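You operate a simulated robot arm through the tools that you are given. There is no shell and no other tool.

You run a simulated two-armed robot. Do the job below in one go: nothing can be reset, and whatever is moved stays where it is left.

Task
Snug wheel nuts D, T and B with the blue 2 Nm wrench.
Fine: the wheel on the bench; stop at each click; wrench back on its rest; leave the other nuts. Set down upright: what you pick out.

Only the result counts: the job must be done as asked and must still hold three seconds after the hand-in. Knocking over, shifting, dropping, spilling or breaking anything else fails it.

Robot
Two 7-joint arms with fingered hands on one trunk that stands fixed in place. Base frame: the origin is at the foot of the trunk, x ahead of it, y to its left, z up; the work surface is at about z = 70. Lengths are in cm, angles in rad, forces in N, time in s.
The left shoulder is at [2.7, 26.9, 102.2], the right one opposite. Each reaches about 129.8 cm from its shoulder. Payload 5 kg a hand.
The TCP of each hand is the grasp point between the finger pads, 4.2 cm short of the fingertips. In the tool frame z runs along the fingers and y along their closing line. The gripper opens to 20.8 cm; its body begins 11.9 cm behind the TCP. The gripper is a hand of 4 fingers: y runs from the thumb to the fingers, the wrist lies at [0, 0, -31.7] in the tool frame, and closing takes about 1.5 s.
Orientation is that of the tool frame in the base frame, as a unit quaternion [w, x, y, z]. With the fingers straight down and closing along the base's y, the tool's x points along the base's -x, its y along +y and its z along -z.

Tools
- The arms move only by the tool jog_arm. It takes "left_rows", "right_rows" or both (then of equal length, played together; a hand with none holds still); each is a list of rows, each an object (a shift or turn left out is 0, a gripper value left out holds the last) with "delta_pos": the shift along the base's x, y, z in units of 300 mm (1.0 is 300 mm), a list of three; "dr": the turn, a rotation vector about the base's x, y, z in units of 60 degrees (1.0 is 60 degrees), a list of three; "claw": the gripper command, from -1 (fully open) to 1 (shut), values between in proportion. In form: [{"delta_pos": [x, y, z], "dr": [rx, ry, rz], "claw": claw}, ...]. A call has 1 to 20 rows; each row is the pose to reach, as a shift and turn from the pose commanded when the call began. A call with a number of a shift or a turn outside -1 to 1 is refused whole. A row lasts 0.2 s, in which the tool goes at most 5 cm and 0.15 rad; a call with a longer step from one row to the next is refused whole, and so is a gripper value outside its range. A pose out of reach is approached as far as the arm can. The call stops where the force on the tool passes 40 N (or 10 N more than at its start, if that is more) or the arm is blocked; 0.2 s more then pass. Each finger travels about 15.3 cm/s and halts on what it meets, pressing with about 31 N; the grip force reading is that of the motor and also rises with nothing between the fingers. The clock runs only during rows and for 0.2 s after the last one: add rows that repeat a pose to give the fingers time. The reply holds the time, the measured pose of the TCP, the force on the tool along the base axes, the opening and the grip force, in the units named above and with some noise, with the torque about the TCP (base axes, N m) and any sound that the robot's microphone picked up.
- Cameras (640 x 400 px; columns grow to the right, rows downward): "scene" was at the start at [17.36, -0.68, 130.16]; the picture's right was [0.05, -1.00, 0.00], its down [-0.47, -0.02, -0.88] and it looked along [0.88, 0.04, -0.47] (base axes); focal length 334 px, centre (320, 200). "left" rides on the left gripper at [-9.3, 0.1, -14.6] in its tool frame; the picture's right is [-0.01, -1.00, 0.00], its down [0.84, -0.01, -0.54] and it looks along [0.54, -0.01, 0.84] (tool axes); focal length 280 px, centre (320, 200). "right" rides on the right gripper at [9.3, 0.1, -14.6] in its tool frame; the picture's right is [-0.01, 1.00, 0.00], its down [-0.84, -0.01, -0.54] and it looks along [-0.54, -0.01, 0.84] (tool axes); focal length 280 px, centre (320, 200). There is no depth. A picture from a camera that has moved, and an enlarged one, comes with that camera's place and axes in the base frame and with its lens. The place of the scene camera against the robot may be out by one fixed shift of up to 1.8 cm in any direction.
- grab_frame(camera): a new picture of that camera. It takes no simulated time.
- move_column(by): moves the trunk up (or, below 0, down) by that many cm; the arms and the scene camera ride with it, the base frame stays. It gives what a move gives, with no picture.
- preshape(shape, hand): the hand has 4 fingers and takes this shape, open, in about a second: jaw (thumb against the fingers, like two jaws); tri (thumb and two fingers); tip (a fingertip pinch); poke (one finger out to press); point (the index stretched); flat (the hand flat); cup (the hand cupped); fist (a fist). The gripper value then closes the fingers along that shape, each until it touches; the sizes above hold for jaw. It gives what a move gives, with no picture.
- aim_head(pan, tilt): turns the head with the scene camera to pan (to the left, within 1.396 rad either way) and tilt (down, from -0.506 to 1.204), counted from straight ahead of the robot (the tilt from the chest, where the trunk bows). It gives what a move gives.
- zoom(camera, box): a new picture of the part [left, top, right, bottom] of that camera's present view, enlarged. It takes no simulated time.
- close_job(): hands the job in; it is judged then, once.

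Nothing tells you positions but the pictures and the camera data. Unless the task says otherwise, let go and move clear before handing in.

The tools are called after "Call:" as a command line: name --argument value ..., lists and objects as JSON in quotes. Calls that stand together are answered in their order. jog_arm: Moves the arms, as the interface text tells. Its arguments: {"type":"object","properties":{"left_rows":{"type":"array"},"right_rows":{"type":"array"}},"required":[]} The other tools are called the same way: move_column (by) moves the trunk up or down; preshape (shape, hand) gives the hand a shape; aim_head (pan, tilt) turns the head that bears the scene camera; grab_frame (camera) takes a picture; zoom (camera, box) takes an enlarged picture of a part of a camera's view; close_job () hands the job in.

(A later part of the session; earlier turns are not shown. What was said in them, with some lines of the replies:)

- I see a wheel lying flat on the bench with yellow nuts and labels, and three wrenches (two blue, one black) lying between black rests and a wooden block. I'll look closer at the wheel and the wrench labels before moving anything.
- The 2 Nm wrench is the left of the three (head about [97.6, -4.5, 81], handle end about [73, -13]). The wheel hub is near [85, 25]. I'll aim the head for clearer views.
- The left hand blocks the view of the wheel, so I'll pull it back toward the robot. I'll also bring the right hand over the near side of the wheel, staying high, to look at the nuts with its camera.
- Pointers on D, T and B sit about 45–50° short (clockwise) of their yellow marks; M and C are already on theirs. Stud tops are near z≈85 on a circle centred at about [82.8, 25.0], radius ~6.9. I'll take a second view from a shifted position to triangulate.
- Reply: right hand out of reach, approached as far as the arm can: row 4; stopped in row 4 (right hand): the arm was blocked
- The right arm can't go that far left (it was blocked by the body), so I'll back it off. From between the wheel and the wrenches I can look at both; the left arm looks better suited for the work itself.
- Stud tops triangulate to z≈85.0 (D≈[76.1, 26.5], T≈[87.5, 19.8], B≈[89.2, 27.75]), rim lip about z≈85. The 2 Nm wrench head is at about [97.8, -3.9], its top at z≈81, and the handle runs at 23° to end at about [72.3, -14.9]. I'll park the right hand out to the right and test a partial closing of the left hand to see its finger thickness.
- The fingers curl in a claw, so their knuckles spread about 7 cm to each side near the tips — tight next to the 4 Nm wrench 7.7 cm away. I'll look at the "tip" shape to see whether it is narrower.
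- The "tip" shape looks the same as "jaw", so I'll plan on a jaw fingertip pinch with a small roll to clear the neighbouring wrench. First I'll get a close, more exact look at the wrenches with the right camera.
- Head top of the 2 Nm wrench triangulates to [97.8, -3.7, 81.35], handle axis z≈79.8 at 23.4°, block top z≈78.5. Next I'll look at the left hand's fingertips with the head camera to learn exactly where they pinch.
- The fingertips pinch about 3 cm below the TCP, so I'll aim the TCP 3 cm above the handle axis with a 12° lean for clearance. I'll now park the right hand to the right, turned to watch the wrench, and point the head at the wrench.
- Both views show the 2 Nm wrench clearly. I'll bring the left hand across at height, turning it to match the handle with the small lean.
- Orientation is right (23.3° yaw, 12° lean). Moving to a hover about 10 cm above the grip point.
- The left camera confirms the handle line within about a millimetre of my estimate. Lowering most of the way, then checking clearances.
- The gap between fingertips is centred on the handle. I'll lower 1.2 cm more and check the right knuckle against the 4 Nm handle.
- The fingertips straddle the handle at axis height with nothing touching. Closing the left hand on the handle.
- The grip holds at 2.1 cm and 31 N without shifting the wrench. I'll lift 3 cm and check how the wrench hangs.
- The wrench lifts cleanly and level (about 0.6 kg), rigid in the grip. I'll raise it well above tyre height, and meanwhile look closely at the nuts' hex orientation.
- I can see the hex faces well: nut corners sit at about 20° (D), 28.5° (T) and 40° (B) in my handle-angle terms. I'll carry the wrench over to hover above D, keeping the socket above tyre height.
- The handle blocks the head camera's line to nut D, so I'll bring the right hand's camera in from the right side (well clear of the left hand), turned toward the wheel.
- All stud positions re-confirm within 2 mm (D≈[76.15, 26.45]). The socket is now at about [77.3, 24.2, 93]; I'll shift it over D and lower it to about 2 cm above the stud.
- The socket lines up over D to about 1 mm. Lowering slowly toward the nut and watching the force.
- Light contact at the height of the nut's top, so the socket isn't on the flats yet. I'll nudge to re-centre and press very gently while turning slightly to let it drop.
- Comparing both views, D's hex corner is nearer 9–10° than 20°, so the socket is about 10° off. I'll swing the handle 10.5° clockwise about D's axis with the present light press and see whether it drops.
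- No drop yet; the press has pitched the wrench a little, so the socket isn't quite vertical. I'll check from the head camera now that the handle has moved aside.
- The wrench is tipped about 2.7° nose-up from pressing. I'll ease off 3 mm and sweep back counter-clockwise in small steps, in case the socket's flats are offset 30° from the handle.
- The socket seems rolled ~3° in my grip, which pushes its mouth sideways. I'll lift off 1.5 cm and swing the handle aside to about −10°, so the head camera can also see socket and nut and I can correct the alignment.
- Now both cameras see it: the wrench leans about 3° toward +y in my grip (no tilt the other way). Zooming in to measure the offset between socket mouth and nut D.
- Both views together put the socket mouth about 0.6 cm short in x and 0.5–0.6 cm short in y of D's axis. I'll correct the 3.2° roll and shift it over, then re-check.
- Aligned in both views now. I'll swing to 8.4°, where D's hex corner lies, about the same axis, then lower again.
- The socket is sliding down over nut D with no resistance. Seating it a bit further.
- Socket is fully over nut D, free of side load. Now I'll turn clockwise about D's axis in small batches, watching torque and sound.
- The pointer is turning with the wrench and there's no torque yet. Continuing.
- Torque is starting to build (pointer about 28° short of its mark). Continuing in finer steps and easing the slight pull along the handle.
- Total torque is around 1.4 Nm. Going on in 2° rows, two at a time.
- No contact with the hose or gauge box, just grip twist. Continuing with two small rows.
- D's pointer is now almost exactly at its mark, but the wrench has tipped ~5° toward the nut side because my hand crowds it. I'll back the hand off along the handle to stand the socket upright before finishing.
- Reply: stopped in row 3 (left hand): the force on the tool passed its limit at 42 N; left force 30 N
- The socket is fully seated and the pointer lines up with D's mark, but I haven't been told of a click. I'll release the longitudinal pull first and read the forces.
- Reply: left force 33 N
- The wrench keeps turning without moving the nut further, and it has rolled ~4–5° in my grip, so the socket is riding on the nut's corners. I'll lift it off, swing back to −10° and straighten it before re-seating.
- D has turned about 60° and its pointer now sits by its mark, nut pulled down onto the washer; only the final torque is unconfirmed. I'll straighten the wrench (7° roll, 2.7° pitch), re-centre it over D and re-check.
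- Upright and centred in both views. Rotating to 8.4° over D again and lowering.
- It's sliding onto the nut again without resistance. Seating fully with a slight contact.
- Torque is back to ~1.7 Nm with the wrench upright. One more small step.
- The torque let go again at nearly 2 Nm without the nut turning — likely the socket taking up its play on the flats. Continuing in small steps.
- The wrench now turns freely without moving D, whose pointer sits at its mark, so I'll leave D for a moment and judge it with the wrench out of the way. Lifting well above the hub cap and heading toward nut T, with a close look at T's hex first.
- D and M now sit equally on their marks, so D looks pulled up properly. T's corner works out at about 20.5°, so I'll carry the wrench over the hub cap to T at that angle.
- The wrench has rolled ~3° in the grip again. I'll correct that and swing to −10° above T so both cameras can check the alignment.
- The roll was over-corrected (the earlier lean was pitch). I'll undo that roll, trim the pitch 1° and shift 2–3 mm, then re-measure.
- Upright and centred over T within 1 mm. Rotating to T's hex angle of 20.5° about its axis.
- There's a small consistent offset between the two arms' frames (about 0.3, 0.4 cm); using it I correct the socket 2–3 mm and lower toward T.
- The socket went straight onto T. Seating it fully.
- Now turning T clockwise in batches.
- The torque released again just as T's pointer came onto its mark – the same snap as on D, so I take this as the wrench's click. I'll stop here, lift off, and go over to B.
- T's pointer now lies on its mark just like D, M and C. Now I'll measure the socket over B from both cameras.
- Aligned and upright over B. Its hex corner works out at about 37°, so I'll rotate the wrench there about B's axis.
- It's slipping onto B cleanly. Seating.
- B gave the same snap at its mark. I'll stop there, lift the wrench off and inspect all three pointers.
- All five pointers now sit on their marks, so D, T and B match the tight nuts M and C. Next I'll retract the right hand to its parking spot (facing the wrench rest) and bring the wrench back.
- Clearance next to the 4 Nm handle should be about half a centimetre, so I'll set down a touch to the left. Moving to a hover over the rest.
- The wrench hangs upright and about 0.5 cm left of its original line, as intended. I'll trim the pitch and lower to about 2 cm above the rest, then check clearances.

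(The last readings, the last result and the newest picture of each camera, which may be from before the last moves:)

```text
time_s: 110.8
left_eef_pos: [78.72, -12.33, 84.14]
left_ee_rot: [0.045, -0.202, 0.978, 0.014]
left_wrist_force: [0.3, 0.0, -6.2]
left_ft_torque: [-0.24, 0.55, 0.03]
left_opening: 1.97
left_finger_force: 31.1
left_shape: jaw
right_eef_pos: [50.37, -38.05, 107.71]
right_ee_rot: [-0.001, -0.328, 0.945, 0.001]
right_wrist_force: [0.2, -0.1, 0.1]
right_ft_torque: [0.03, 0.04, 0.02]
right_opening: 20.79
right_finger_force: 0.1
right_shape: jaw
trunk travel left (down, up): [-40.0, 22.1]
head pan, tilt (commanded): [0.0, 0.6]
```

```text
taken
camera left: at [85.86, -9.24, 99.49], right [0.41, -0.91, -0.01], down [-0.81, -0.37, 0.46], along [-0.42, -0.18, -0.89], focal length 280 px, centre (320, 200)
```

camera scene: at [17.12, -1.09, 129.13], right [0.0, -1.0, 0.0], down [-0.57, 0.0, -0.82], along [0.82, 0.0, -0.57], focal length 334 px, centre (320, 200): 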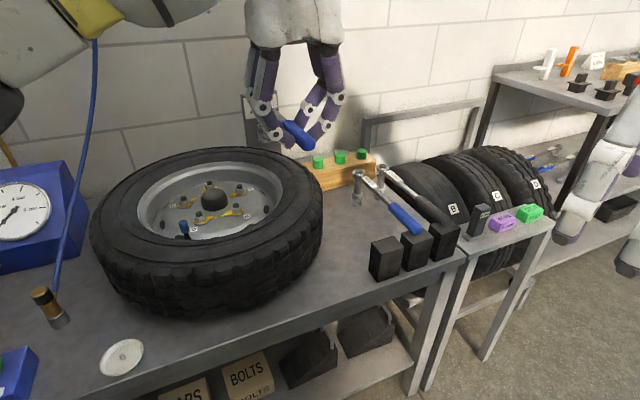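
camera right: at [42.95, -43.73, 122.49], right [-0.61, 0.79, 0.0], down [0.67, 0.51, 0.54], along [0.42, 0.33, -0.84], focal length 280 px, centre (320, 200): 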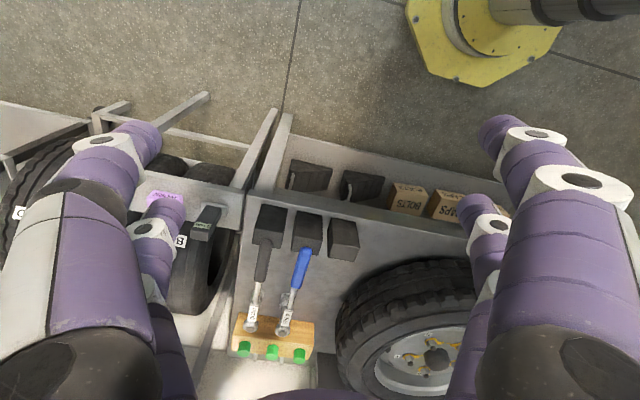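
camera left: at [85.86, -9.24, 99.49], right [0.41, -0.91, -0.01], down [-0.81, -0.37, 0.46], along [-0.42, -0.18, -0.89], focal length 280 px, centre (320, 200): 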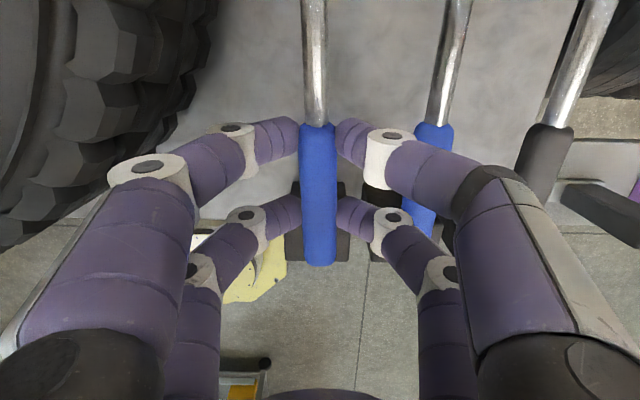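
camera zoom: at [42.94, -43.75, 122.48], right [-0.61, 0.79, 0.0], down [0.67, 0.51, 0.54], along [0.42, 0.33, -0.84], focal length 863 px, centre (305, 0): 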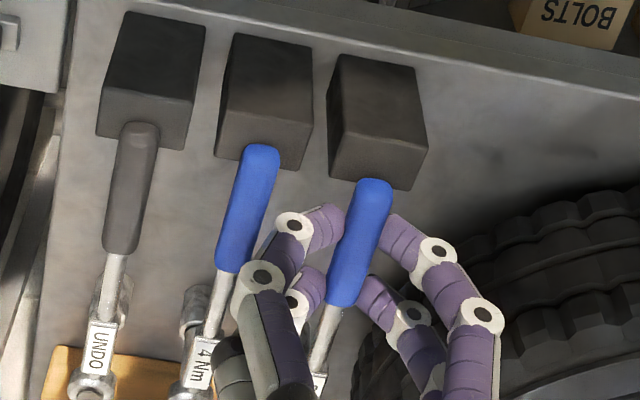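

Call:
jog_arm --left_rows '[{"delta_pos": [0, 0, -0.02]}, {"delta_pos": [0, 0, -0.04]}, {"delta_pos": [0, 0, -0.055]}, {"delta_pos": [0, 0, -0.055]}]'

Call:
zoom --camera "scene" --box '[310, 140, 450, 270]'

Call:
zoom --camera "right" --box '[290, 205, 370, 275]'

```text
time_s: 111.8
left_eef_pos: [78.6, -12.37, 82.63]
left_ee_rot: [0.046, -0.202, 0.978, 0.014]
left_wrist_force: [3.6, 0.5, 20.0]
left_ft_torque: [-0.45, 0.77, 0.02]
left_opening: 2.0
left_finger_force: 31.1
left_shape: jaw
right_eef_pos: [50.13, -37.98, 107.7]
right_ee_rot: [-0.001, -0.328, 0.945, 0.001]
right_wrist_force: [0.5, 0.4, 0.3]
right_ft_torque: [-0.02, -0.01, 0.02]
right_opening: 20.79
right_finger_force: 0.0
right_shape: jaw
trunk travel left (down, up): [-40.0, 22.1]
head pan, tilt (commanded): [0.0, 0.6]
```

```text
3.08 times, centred on (380, 205) of scene
camera zoom: at [17.0, -1.07, 129.18], right [0.0, -1.0, 0.0], down [-0.56, 0.0, -0.83], along [0.83, 0.0, -0.56], focal length 1028 px, centre (135, 185)
```

zoom: 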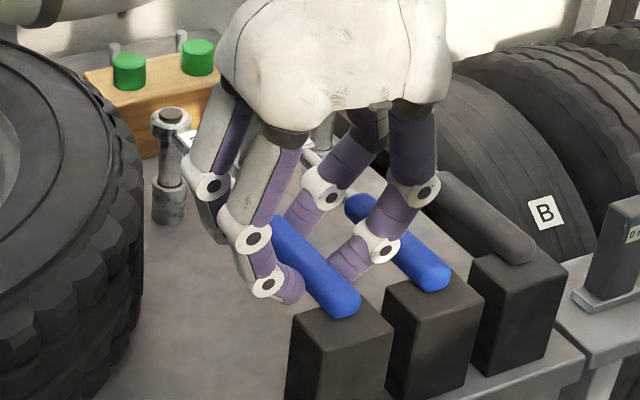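

```text
5.71 times, centred on (330, 240) of right
camera zoom: at [42.82, -43.72, 122.58], right [-0.61, 0.79, 0.0], down [0.67, 0.51, 0.54], along [0.43, 0.33, -0.84], focal length 1602 px, centre (263, -29)
```

zoom: 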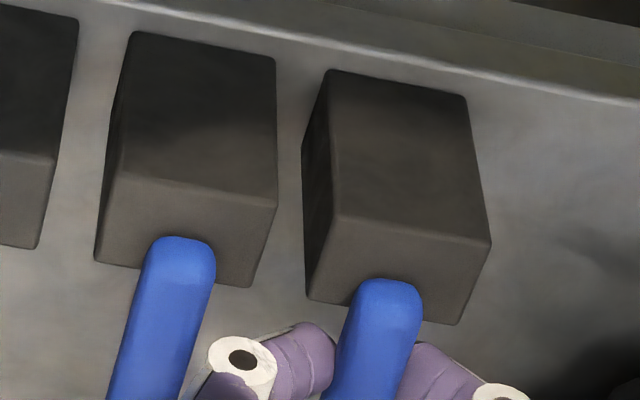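

The wrench is down: load is shared between socket and block (net force right at the hand). I'll ease the downward press before letting go.

Call:
jog_arm --left_rows '[{"delta_pos": [0, 0, 0.005]}, {"delta_pos": [0, 0, 0.008]}, {"delta_pos": [0, 0, 0.008]}]'

```text
time_s: 112.6
left_eef_pos: [78.65, -12.26, 82.82]
left_ee_rot: [0.045, -0.203, 0.978, 0.015]
left_wrist_force: [7.8, 0.4, 13.3]
left_ft_torque: [-0.52, 0.6, 0.07]
left_opening: 2.03
left_finger_force: 31.1
left_shape: jaw
right_eef_pos: [50.23, -38.03, 107.82]
right_ee_rot: [-0.001, -0.328, 0.945, 0.002]
right_wrist_force: [-0.1, 0.0, -0.4]
right_ft_torque: [0.01, 0.02, 0.02]
right_opening: 20.8
right_finger_force: 0.1
right_shape: jaw
trunk travel left (down, up): [-40.0, 22.1]
head pan, tilt (commanded): [0.0, 0.6]
```

Call:
jog_arm --left_rows '[{"delta_pos": [0.001, 0, 0.004]}, {"delta_pos": [0.002, 0, 0.008]}, {"delta_pos": [0.002, 0, 0.008]}]'

Call:
zoom --camera "scene" --box '[310, 140, 450, 270]'

```text
time_s: 113.4
left_eef_pos: [78.65, -12.27, 82.93]
left_ee_rot: [0.044, -0.203, 0.978, 0.015]
left_wrist_force: [0.1, 0.1, -3.9]
left_ft_torque: [-0.31, 0.66, -0.02]
left_opening: 1.99
left_finger_force: 31.2
left_shape: jaw
right_eef_pos: [50.28, -38.17, 107.68]
right_ee_rot: [-0.001, -0.328, 0.945, 0.001]
right_wrist_force: [-1.1, 0.8, 0.3]
right_ft_torque: [0.02, -0.02, -0.02]
right_opening: 20.8
right_finger_force: 0.0
right_shape: jaw
trunk travel left (down, up): [-40.0, 22.1]
head pan, tilt (commanded): [0.0, 0.6]
```

```text
3.08 times, centred on (380, 205) of scene
camera zoom: at [17.11, -1.09, 129.11], right [0.0, -1.0, 0.0], down [-0.57, 0.0, -0.82], along [0.82, 0.0, -0.57], focal length 1028 px, centre (135, 185)
```

zoom: 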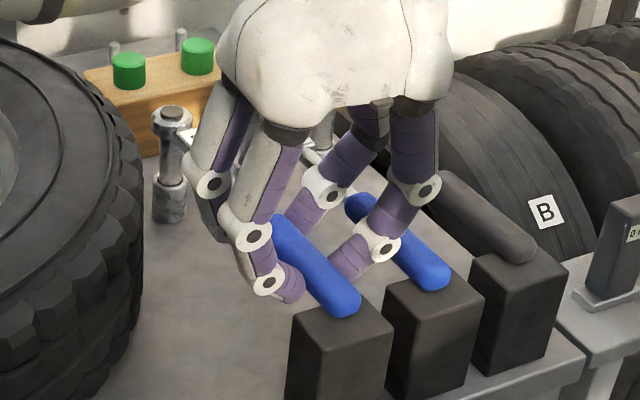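

Light contact only. Opening the fingers just enough to clear the handle.

Call:
jog_arm --left_rows '[{"delta_pos": [0, 0, -0.002], "claw": 0.85}, {"delta_pos": [0, 0, -0.002], "claw": 0.8}, {"delta_pos": [0, 0, -0.002], "claw": 0.77}, {"delta_pos": [0, 0, -0.002], "claw": 0.74}, {"delta_pos": [0, 0, -0.002], "claw": 0.7}, {"delta_pos": [0, 0, -0.002], "claw": 0.7}, {"delta_pos": [0, 0, -0.002], "claw": 0.7}]'

Call:
zoom --camera "scene" --box '[310, 140, 450, 270]'

Call:
grab_frame --camera "left"

Call:
zoom --camera "right" --box '[260, 205, 380, 315]'

```text
time_s: 115.0
left_eef_pos: [78.85, -12.26, 83.03]
left_ee_rot: [0.045, -0.203, 0.978, 0.015]
left_wrist_force: [0.4, -0.5, 1.3]
left_ft_torque: [-0.03, 0.02, 0.02]
left_opening: 3.07
left_finger_force: 0.0
left_shape: jaw
right_eef_pos: [50.29, -38.08, 107.71]
right_ee_rot: [-0.001, -0.328, 0.945, 0.002]
right_wrist_force: [-0.7, -0.2, 0.5]
right_ft_torque: [-0.02, 0.02, 0.0]
right_opening: 20.79
right_finger_force: 0.2
right_shape: jaw
trunk travel left (down, up): [-40.0, 22.1]
head pan, tilt (commanded): [0.0, 0.6]
```

```text
3.08 times, centred on (380, 205) of scene
camera zoom: at [17.08, -1.09, 129.13], right [0.0, -1.0, 0.0], down [-0.56, 0.0, -0.83], along [0.83, 0.0, -0.56], focal length 1028 px, centre (135, 185)
```

zoom: 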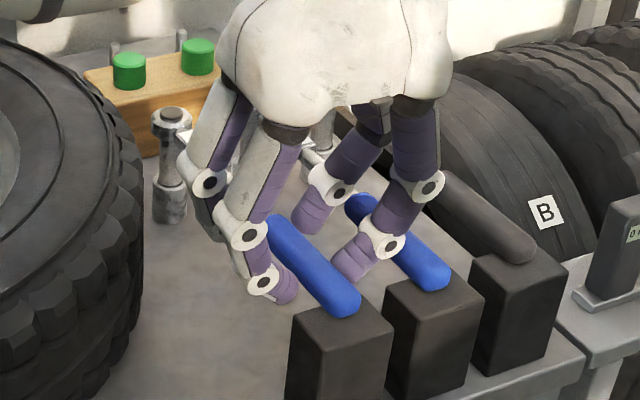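

```text
taken
camera left: at [85.93, -9.22, 98.3], right [0.41, -0.91, -0.01], down [-0.81, -0.37, 0.46], along [-0.42, -0.18, -0.89], focal length 280 px, centre (320, 200)
```

left: 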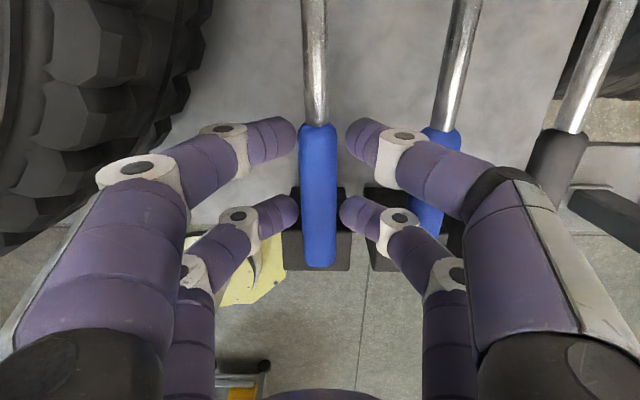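

```text
3.64 times, centred on (320, 260) of right
camera zoom: at [42.9, -43.74, 122.5], right [-0.61, 0.79, 0.0], down [0.67, 0.51, 0.54], along [0.43, 0.33, -0.84], focal length 1020 px, centre (320, -18)
```

zoom: 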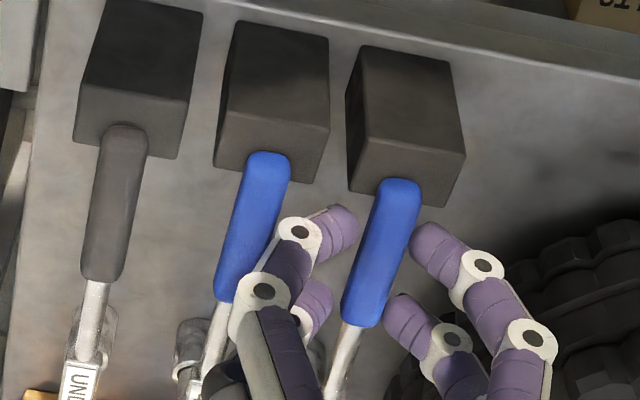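

Released: the wrench rests on block and bench. I'll centre the fingers around the handle (3 mm left) and lift straight up.

Call:
jog_arm --left_rows '[{"delta_pos": [-0.003, 0.007, 0]}, {"delta_pos": [-0.003, 0.007, 0.02]}, {"delta_pos": [-0.003, 0.007, 0.05]}, {"delta_pos": [-0.003, 0.007, 0.1]}, {"delta_pos": [-0.003, 0.007, 0.1]}]'

Call:
zoom --camera "scene" --box '[310, 140, 450, 270]'

```text
time_s: 116.2
left_eef_pos: [78.65, -12.13, 85.93]
left_ee_rot: [0.045, -0.2, 0.979, 0.015]
left_wrist_force: [-0.4, -0.3, -0.8]
left_ft_torque: [0.02, 0.0, -0.01]
left_opening: 3.1
left_finger_force: 0.0
left_shape: jaw
right_eef_pos: [50.37, -37.9, 107.74]
right_ee_rot: [-0.001, -0.327, 0.945, 0.001]
right_wrist_force: [0.4, 0.0, -0.3]
right_ft_torque: [0.01, -0.02, 0.01]
right_opening: 20.8
right_finger_force: 0.1
right_shape: jaw
trunk travel left (down, up): [-40.0, 22.1]
head pan, tilt (commanded): [0.0, 0.6]
```

```text
3.08 times, centred on (380, 205) of scene
camera zoom: at [17.09, -1.09, 129.12], right [0.0, -1.0, 0.0], down [-0.57, 0.0, -0.82], along [0.82, 0.0, -0.57], focal length 1028 px, centre (135, 185)
```

zoom: 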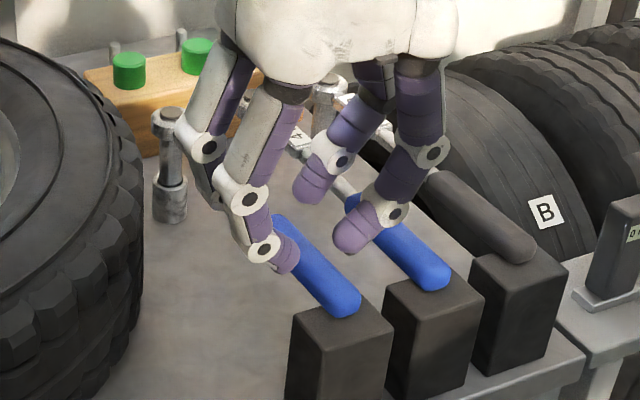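

The wrench stayed put as the hand rose. I'll lift higher and draw the left hand back toward the robot, clear of everything.

Call:
jog_arm --left_rows '[{"delta_pos": [0, 0, 0.1]}, {"delta_pos": [0, 0, 0.24]}, {"delta_pos": [0, 0, 0.38]}, {"delta_pos": [0, 0.02, 0.52]}, {"delta_pos": [-0.05, 0.06, 0.64]}, {"delta_pos": [-0.16, 0.14, 0.7]}, {"delta_pos": [-0.27, 0.22, 0.7]}, {"delta_pos": [-0.38, 0.3, 0.7]}, {"delta_pos": [-0.49, 0.38, 0.7]}, {"delta_pos": [-0.6, 0.46, 0.7]}, {"delta_pos": [-0.6, 0.46, 0.7]}, {"delta_pos": [-0.6, 0.46, 0.7]}]'

Call:
zoom --camera "scene" --box '[300, 140, 470, 290]'

Call:
zoom --camera "right" --box '[220, 190, 380, 350]'

Call:
grab_frame --camera "scene"

```text
time_s: 118.8
left_eef_pos: [60.4, 1.51, 106.96]
left_ee_rot: [0.045, -0.203, 0.978, 0.015]
left_wrist_force: [1.2, -0.4, -0.9]
left_ft_torque: [0.0, 0.04, 0.0]
left_opening: 3.11
left_finger_force: 0.0
left_shape: jaw
right_eef_pos: [50.36, -38.04, 107.58]
right_ee_rot: [-0.001, -0.329, 0.944, 0.002]
right_wrist_force: [0.6, -0.2, 1.0]
right_ft_torque: [0.01, 0.0, -0.02]
right_opening: 20.82
right_finger_force: 0.0
right_shape: jaw
trunk travel left (down, up): [-40.0, 22.1]
head pan, tilt (commanded): [0.0, 0.6]
```

```text
2.67 times, centred on (385, 215) of scene
camera zoom: at [17.1, -1.09, 129.13], right [0.0, -1.0, 0.0], down [-0.57, 0.0, -0.82], along [0.82, 0.0, -0.57], focal length 891 px, centre (147, 160)
```

zoom: 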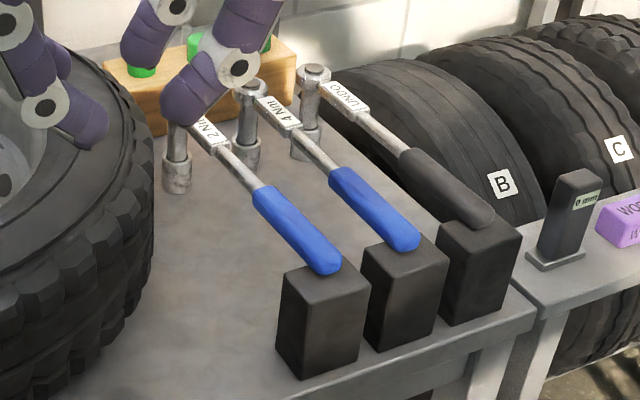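

```text
2.50 times, centred on (300, 270) of right
camera zoom: at [42.93, -43.73, 122.5], right [-0.61, 0.79, 0.0], down [0.67, 0.51, 0.54], along [0.42, 0.33, -0.84], focal length 701 px, centre (370, 25)
```

zoom: 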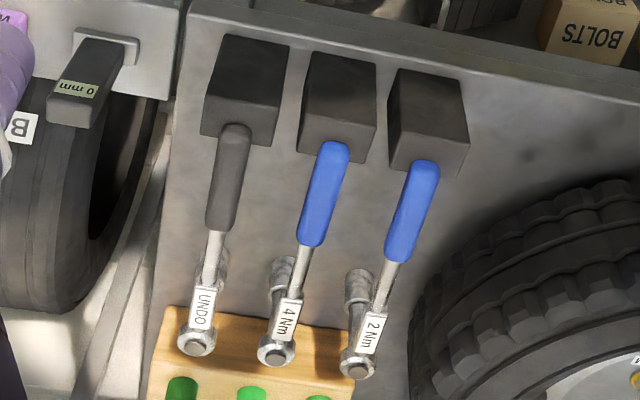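

```text
taken
camera scene: at [17.1, -1.09, 129.13], right [0.0, -1.0, 0.0], down [-0.57, 0.0, -0.82], along [0.82, 0.0, -0.57], focal length 334 px, centre (320, 200)
```

scene: 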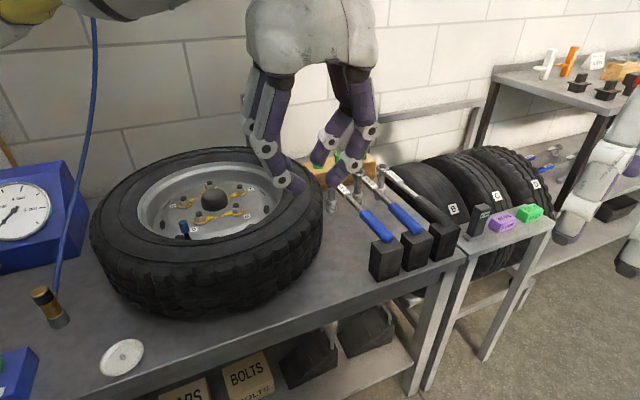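

The wrench lies parallel to its neighbours, socket on the bench and handle on its block. Before handing in I'll check the five pointers once more in high zoom.

Call:
zoom --camera "scene" --box '[185, 200, 225, 230]'

Call:
zoom --camera "scene" --box '[215, 195, 255, 225]'

Call:
zoom --camera "scene" --box '[222, 178, 262, 208]'

Call:
zoom --camera "scene" --box '[170, 185, 210, 215]'

Call:
zoom --camera "scene" --box '[190, 175, 230, 205]'

```text
13.33 times, centred on (205, 215) of scene
camera zoom: at [17.1, -1.09, 129.13], right [0.0, -1.0, 0.0], down [-0.57, 0.0, -0.82], along [0.82, 0.0, -0.57], focal length 4455 px, centre (1853, 0)
```

zoom: 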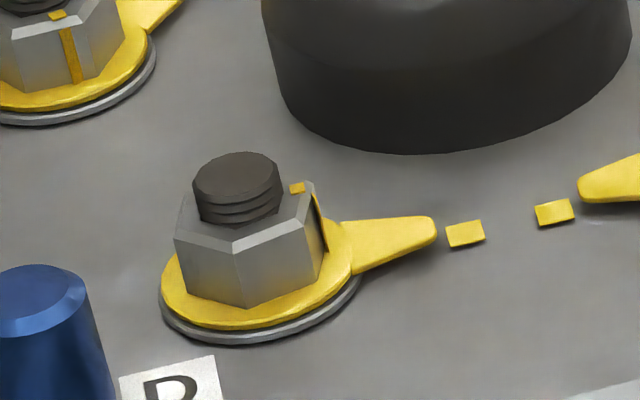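

```text
13.33 times, centred on (235, 210) of scene
camera zoom: at [17.1, -1.09, 129.13], right [0.0, -1.0, 0.0], down [-0.57, 0.0, -0.82], along [0.82, 0.0, -0.57], focal length 4455 px, centre (1453, 67)
```

zoom: 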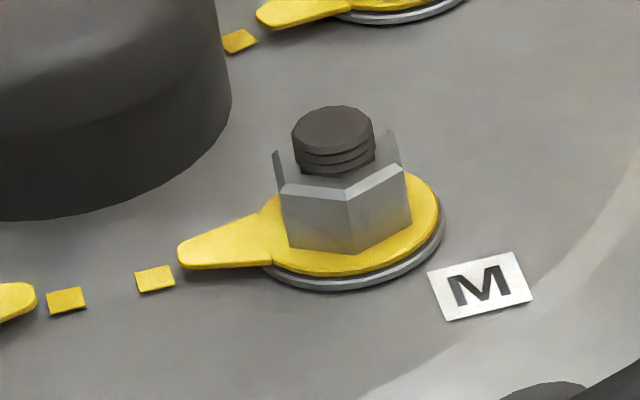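

```text
13.33 times, centred on (242, 193) of scene
camera zoom: at [17.1, -1.09, 129.13], right [0.0, -1.0, 0.0], down [-0.57, 0.0, -0.82], along [0.82, 0.0, -0.57], focal length 4455 px, centre (1360, 293)
```

zoom: 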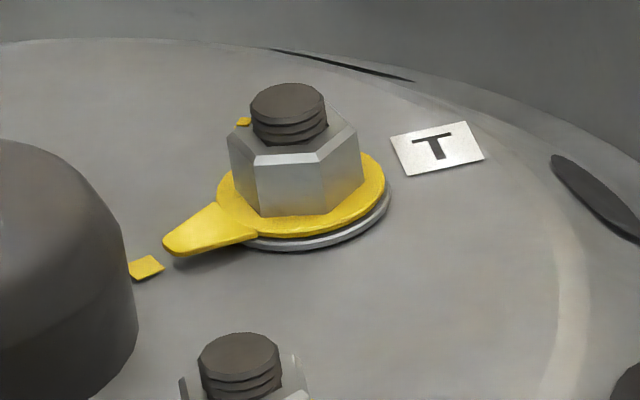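

```text
13.33 times, centred on (190, 200) of scene
camera zoom: at [17.1, -1.09, 129.13], right [0.0, -1.0, 0.0], down [-0.57, 0.0, -0.82], along [0.82, 0.0, -0.57], focal length 4455 px, centre (2053, 200)
```

zoom: 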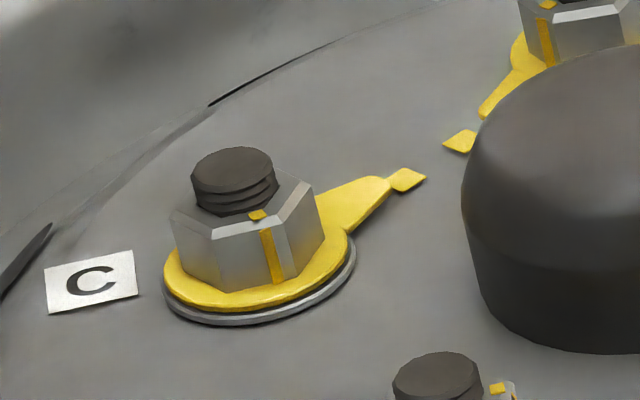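

```text
13.33 times, centred on (210, 190) of scene
camera zoom: at [17.1, -1.09, 129.13], right [0.0, -1.0, 0.0], down [-0.57, 0.0, -0.82], along [0.82, 0.0, -0.57], focal length 4455 px, centre (1787, 333)
```

zoom: 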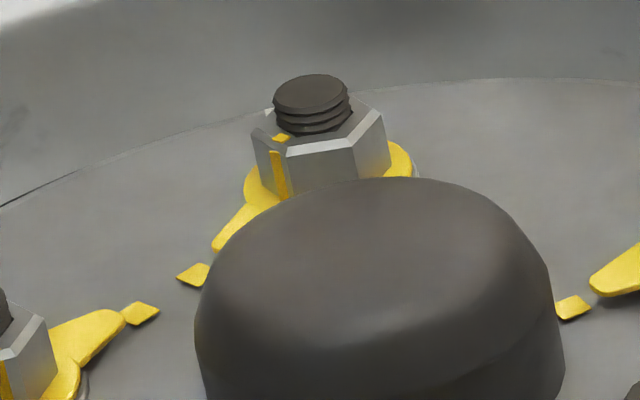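

All three nuts show their pointer on the mark and the washer pulled down, like M and C, and the wrench is back on its rest. I'll draw the left hand fully clear before handing in.

Call:
jog_arm --left_rows '[{"delta_pos": [-0.12, 0.08, 0.02]}, {"delta_pos": [-0.24, 0.16, 0.04]}, {"delta_pos": [-0.36, 0.24, 0.06]}, {"delta_pos": [-0.48, 0.32, 0.08]}, {"delta_pos": [-0.6, 0.4, 0.1]}, {"delta_pos": [-0.7, 0.5, 0.12]}, {"delta_pos": [-0.8, 0.6, 0.14]}, {"delta_pos": [-0.8, 0.6, 0.14]}, {"delta_pos": [-0.8, 0.6, 0.14]}]'

Call:
grab_frame --camera "scene"

Call:
zoom --camera "scene" --box '[300, 140, 470, 290]'

Call:
zoom --camera "scene" --box '[160, 170, 265, 235]'

```text
time_s: 120.8
left_eef_pos: [36.65, 19.77, 111.25]
left_ee_rot: [0.045, -0.203, 0.978, 0.015]
left_wrist_force: [0.4, 0.6, 0.4]
left_ft_torque: [0.0, 0.03, 0.0]
left_opening: 3.11
left_finger_force: 0.2
left_shape: jaw
right_eef_pos: [50.45, -38.12, 107.79]
right_ee_rot: [-0.002, -0.328, 0.945, 0.002]
right_wrist_force: [1.0, -0.6, -1.1]
right_ft_torque: [-0.01, 0.04, -0.05]
right_opening: 20.79
right_finger_force: 0.1
right_shape: jaw
trunk travel left (down, up): [-40.0, 22.1]
head pan, tilt (commanded): [0.0, 0.6]
```

```text
taken
camera scene: at [17.11, -1.09, 129.13], right [0.0, -1.0, 0.0], down [-0.57, 0.0, -0.82], along [0.82, 0.0, -0.57], focal length 334 px, centre (320, 200)
```

scene: 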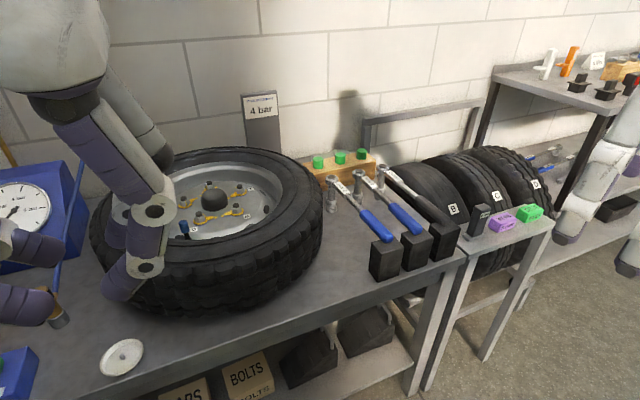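

```text
2.67 times, centred on (385, 215) of scene
camera zoom: at [17.11, -1.09, 129.13], right [0.0, -1.0, 0.0], down [-0.57, 0.0, -0.82], along [0.82, 0.0, -0.57], focal length 891 px, centre (147, 160)
```

zoom: 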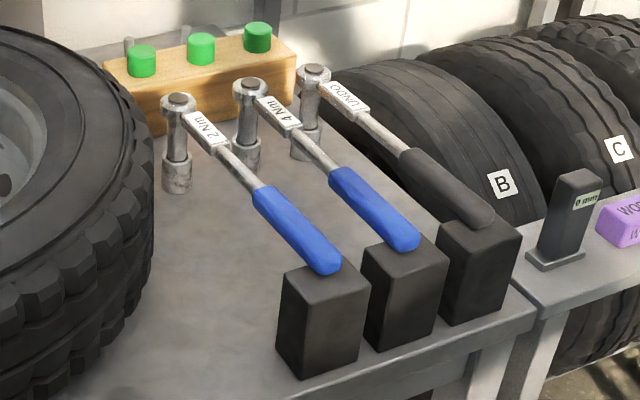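

```text
6.10 times, centred on (212, 202) of scene
camera zoom: at [17.11, -1.09, 129.13], right [0.0, -1.0, 0.0], down [-0.57, 0.0, -0.82], along [0.82, 0.0, -0.57], focal length 2036 px, centre (975, 185)
```

zoom: 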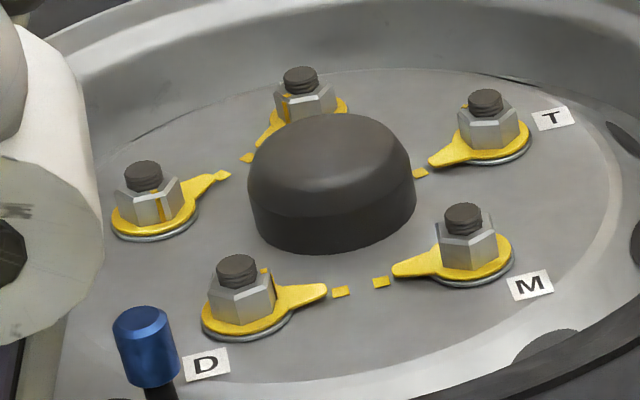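

D, T and B are at their marks with M and C untouched. The 2 Nm wrench stands upright on its rest next to the other two, and both hands are empty and clear, so I'm handing the job in.

Call:
close_job

```text
The job is handed in.
```

I tightened nuts D, T and B with the blue 2 Nm wrench and handed the job in, but I never got a click sound to confirm it. No reply reported any sound at all.

What I went by instead was feel. On each nut the torque built up, then let go suddenly just as that nut's pointer reached its yellow mark. My readings just before each release were about 1.5 to 1.7 Nm. I took that release as the wrench clicking at 2 Nm.

- **D:** It let go three times. After the first release the wrench had tipped in my grip, so I lifted it off, straightened it and put it back on the nut. D stayed put under about 1.7 Nm on that second try. The pointer sits on its mark.
- **T and B:** One release each, and I stopped there. By the zoomed pictures, T's pointer may be a few degrees short of its mark, which is within how well I could measure it.
- **M and C:** Left alone.
- **Wrench:** It is back on its rest, upright, about half a centimetre left of where it started. Its socket is on the bench and its handle on the block.
- **Everything else:** The other two wrenches and the wheel look unmoved, and both hands are empty and clear.
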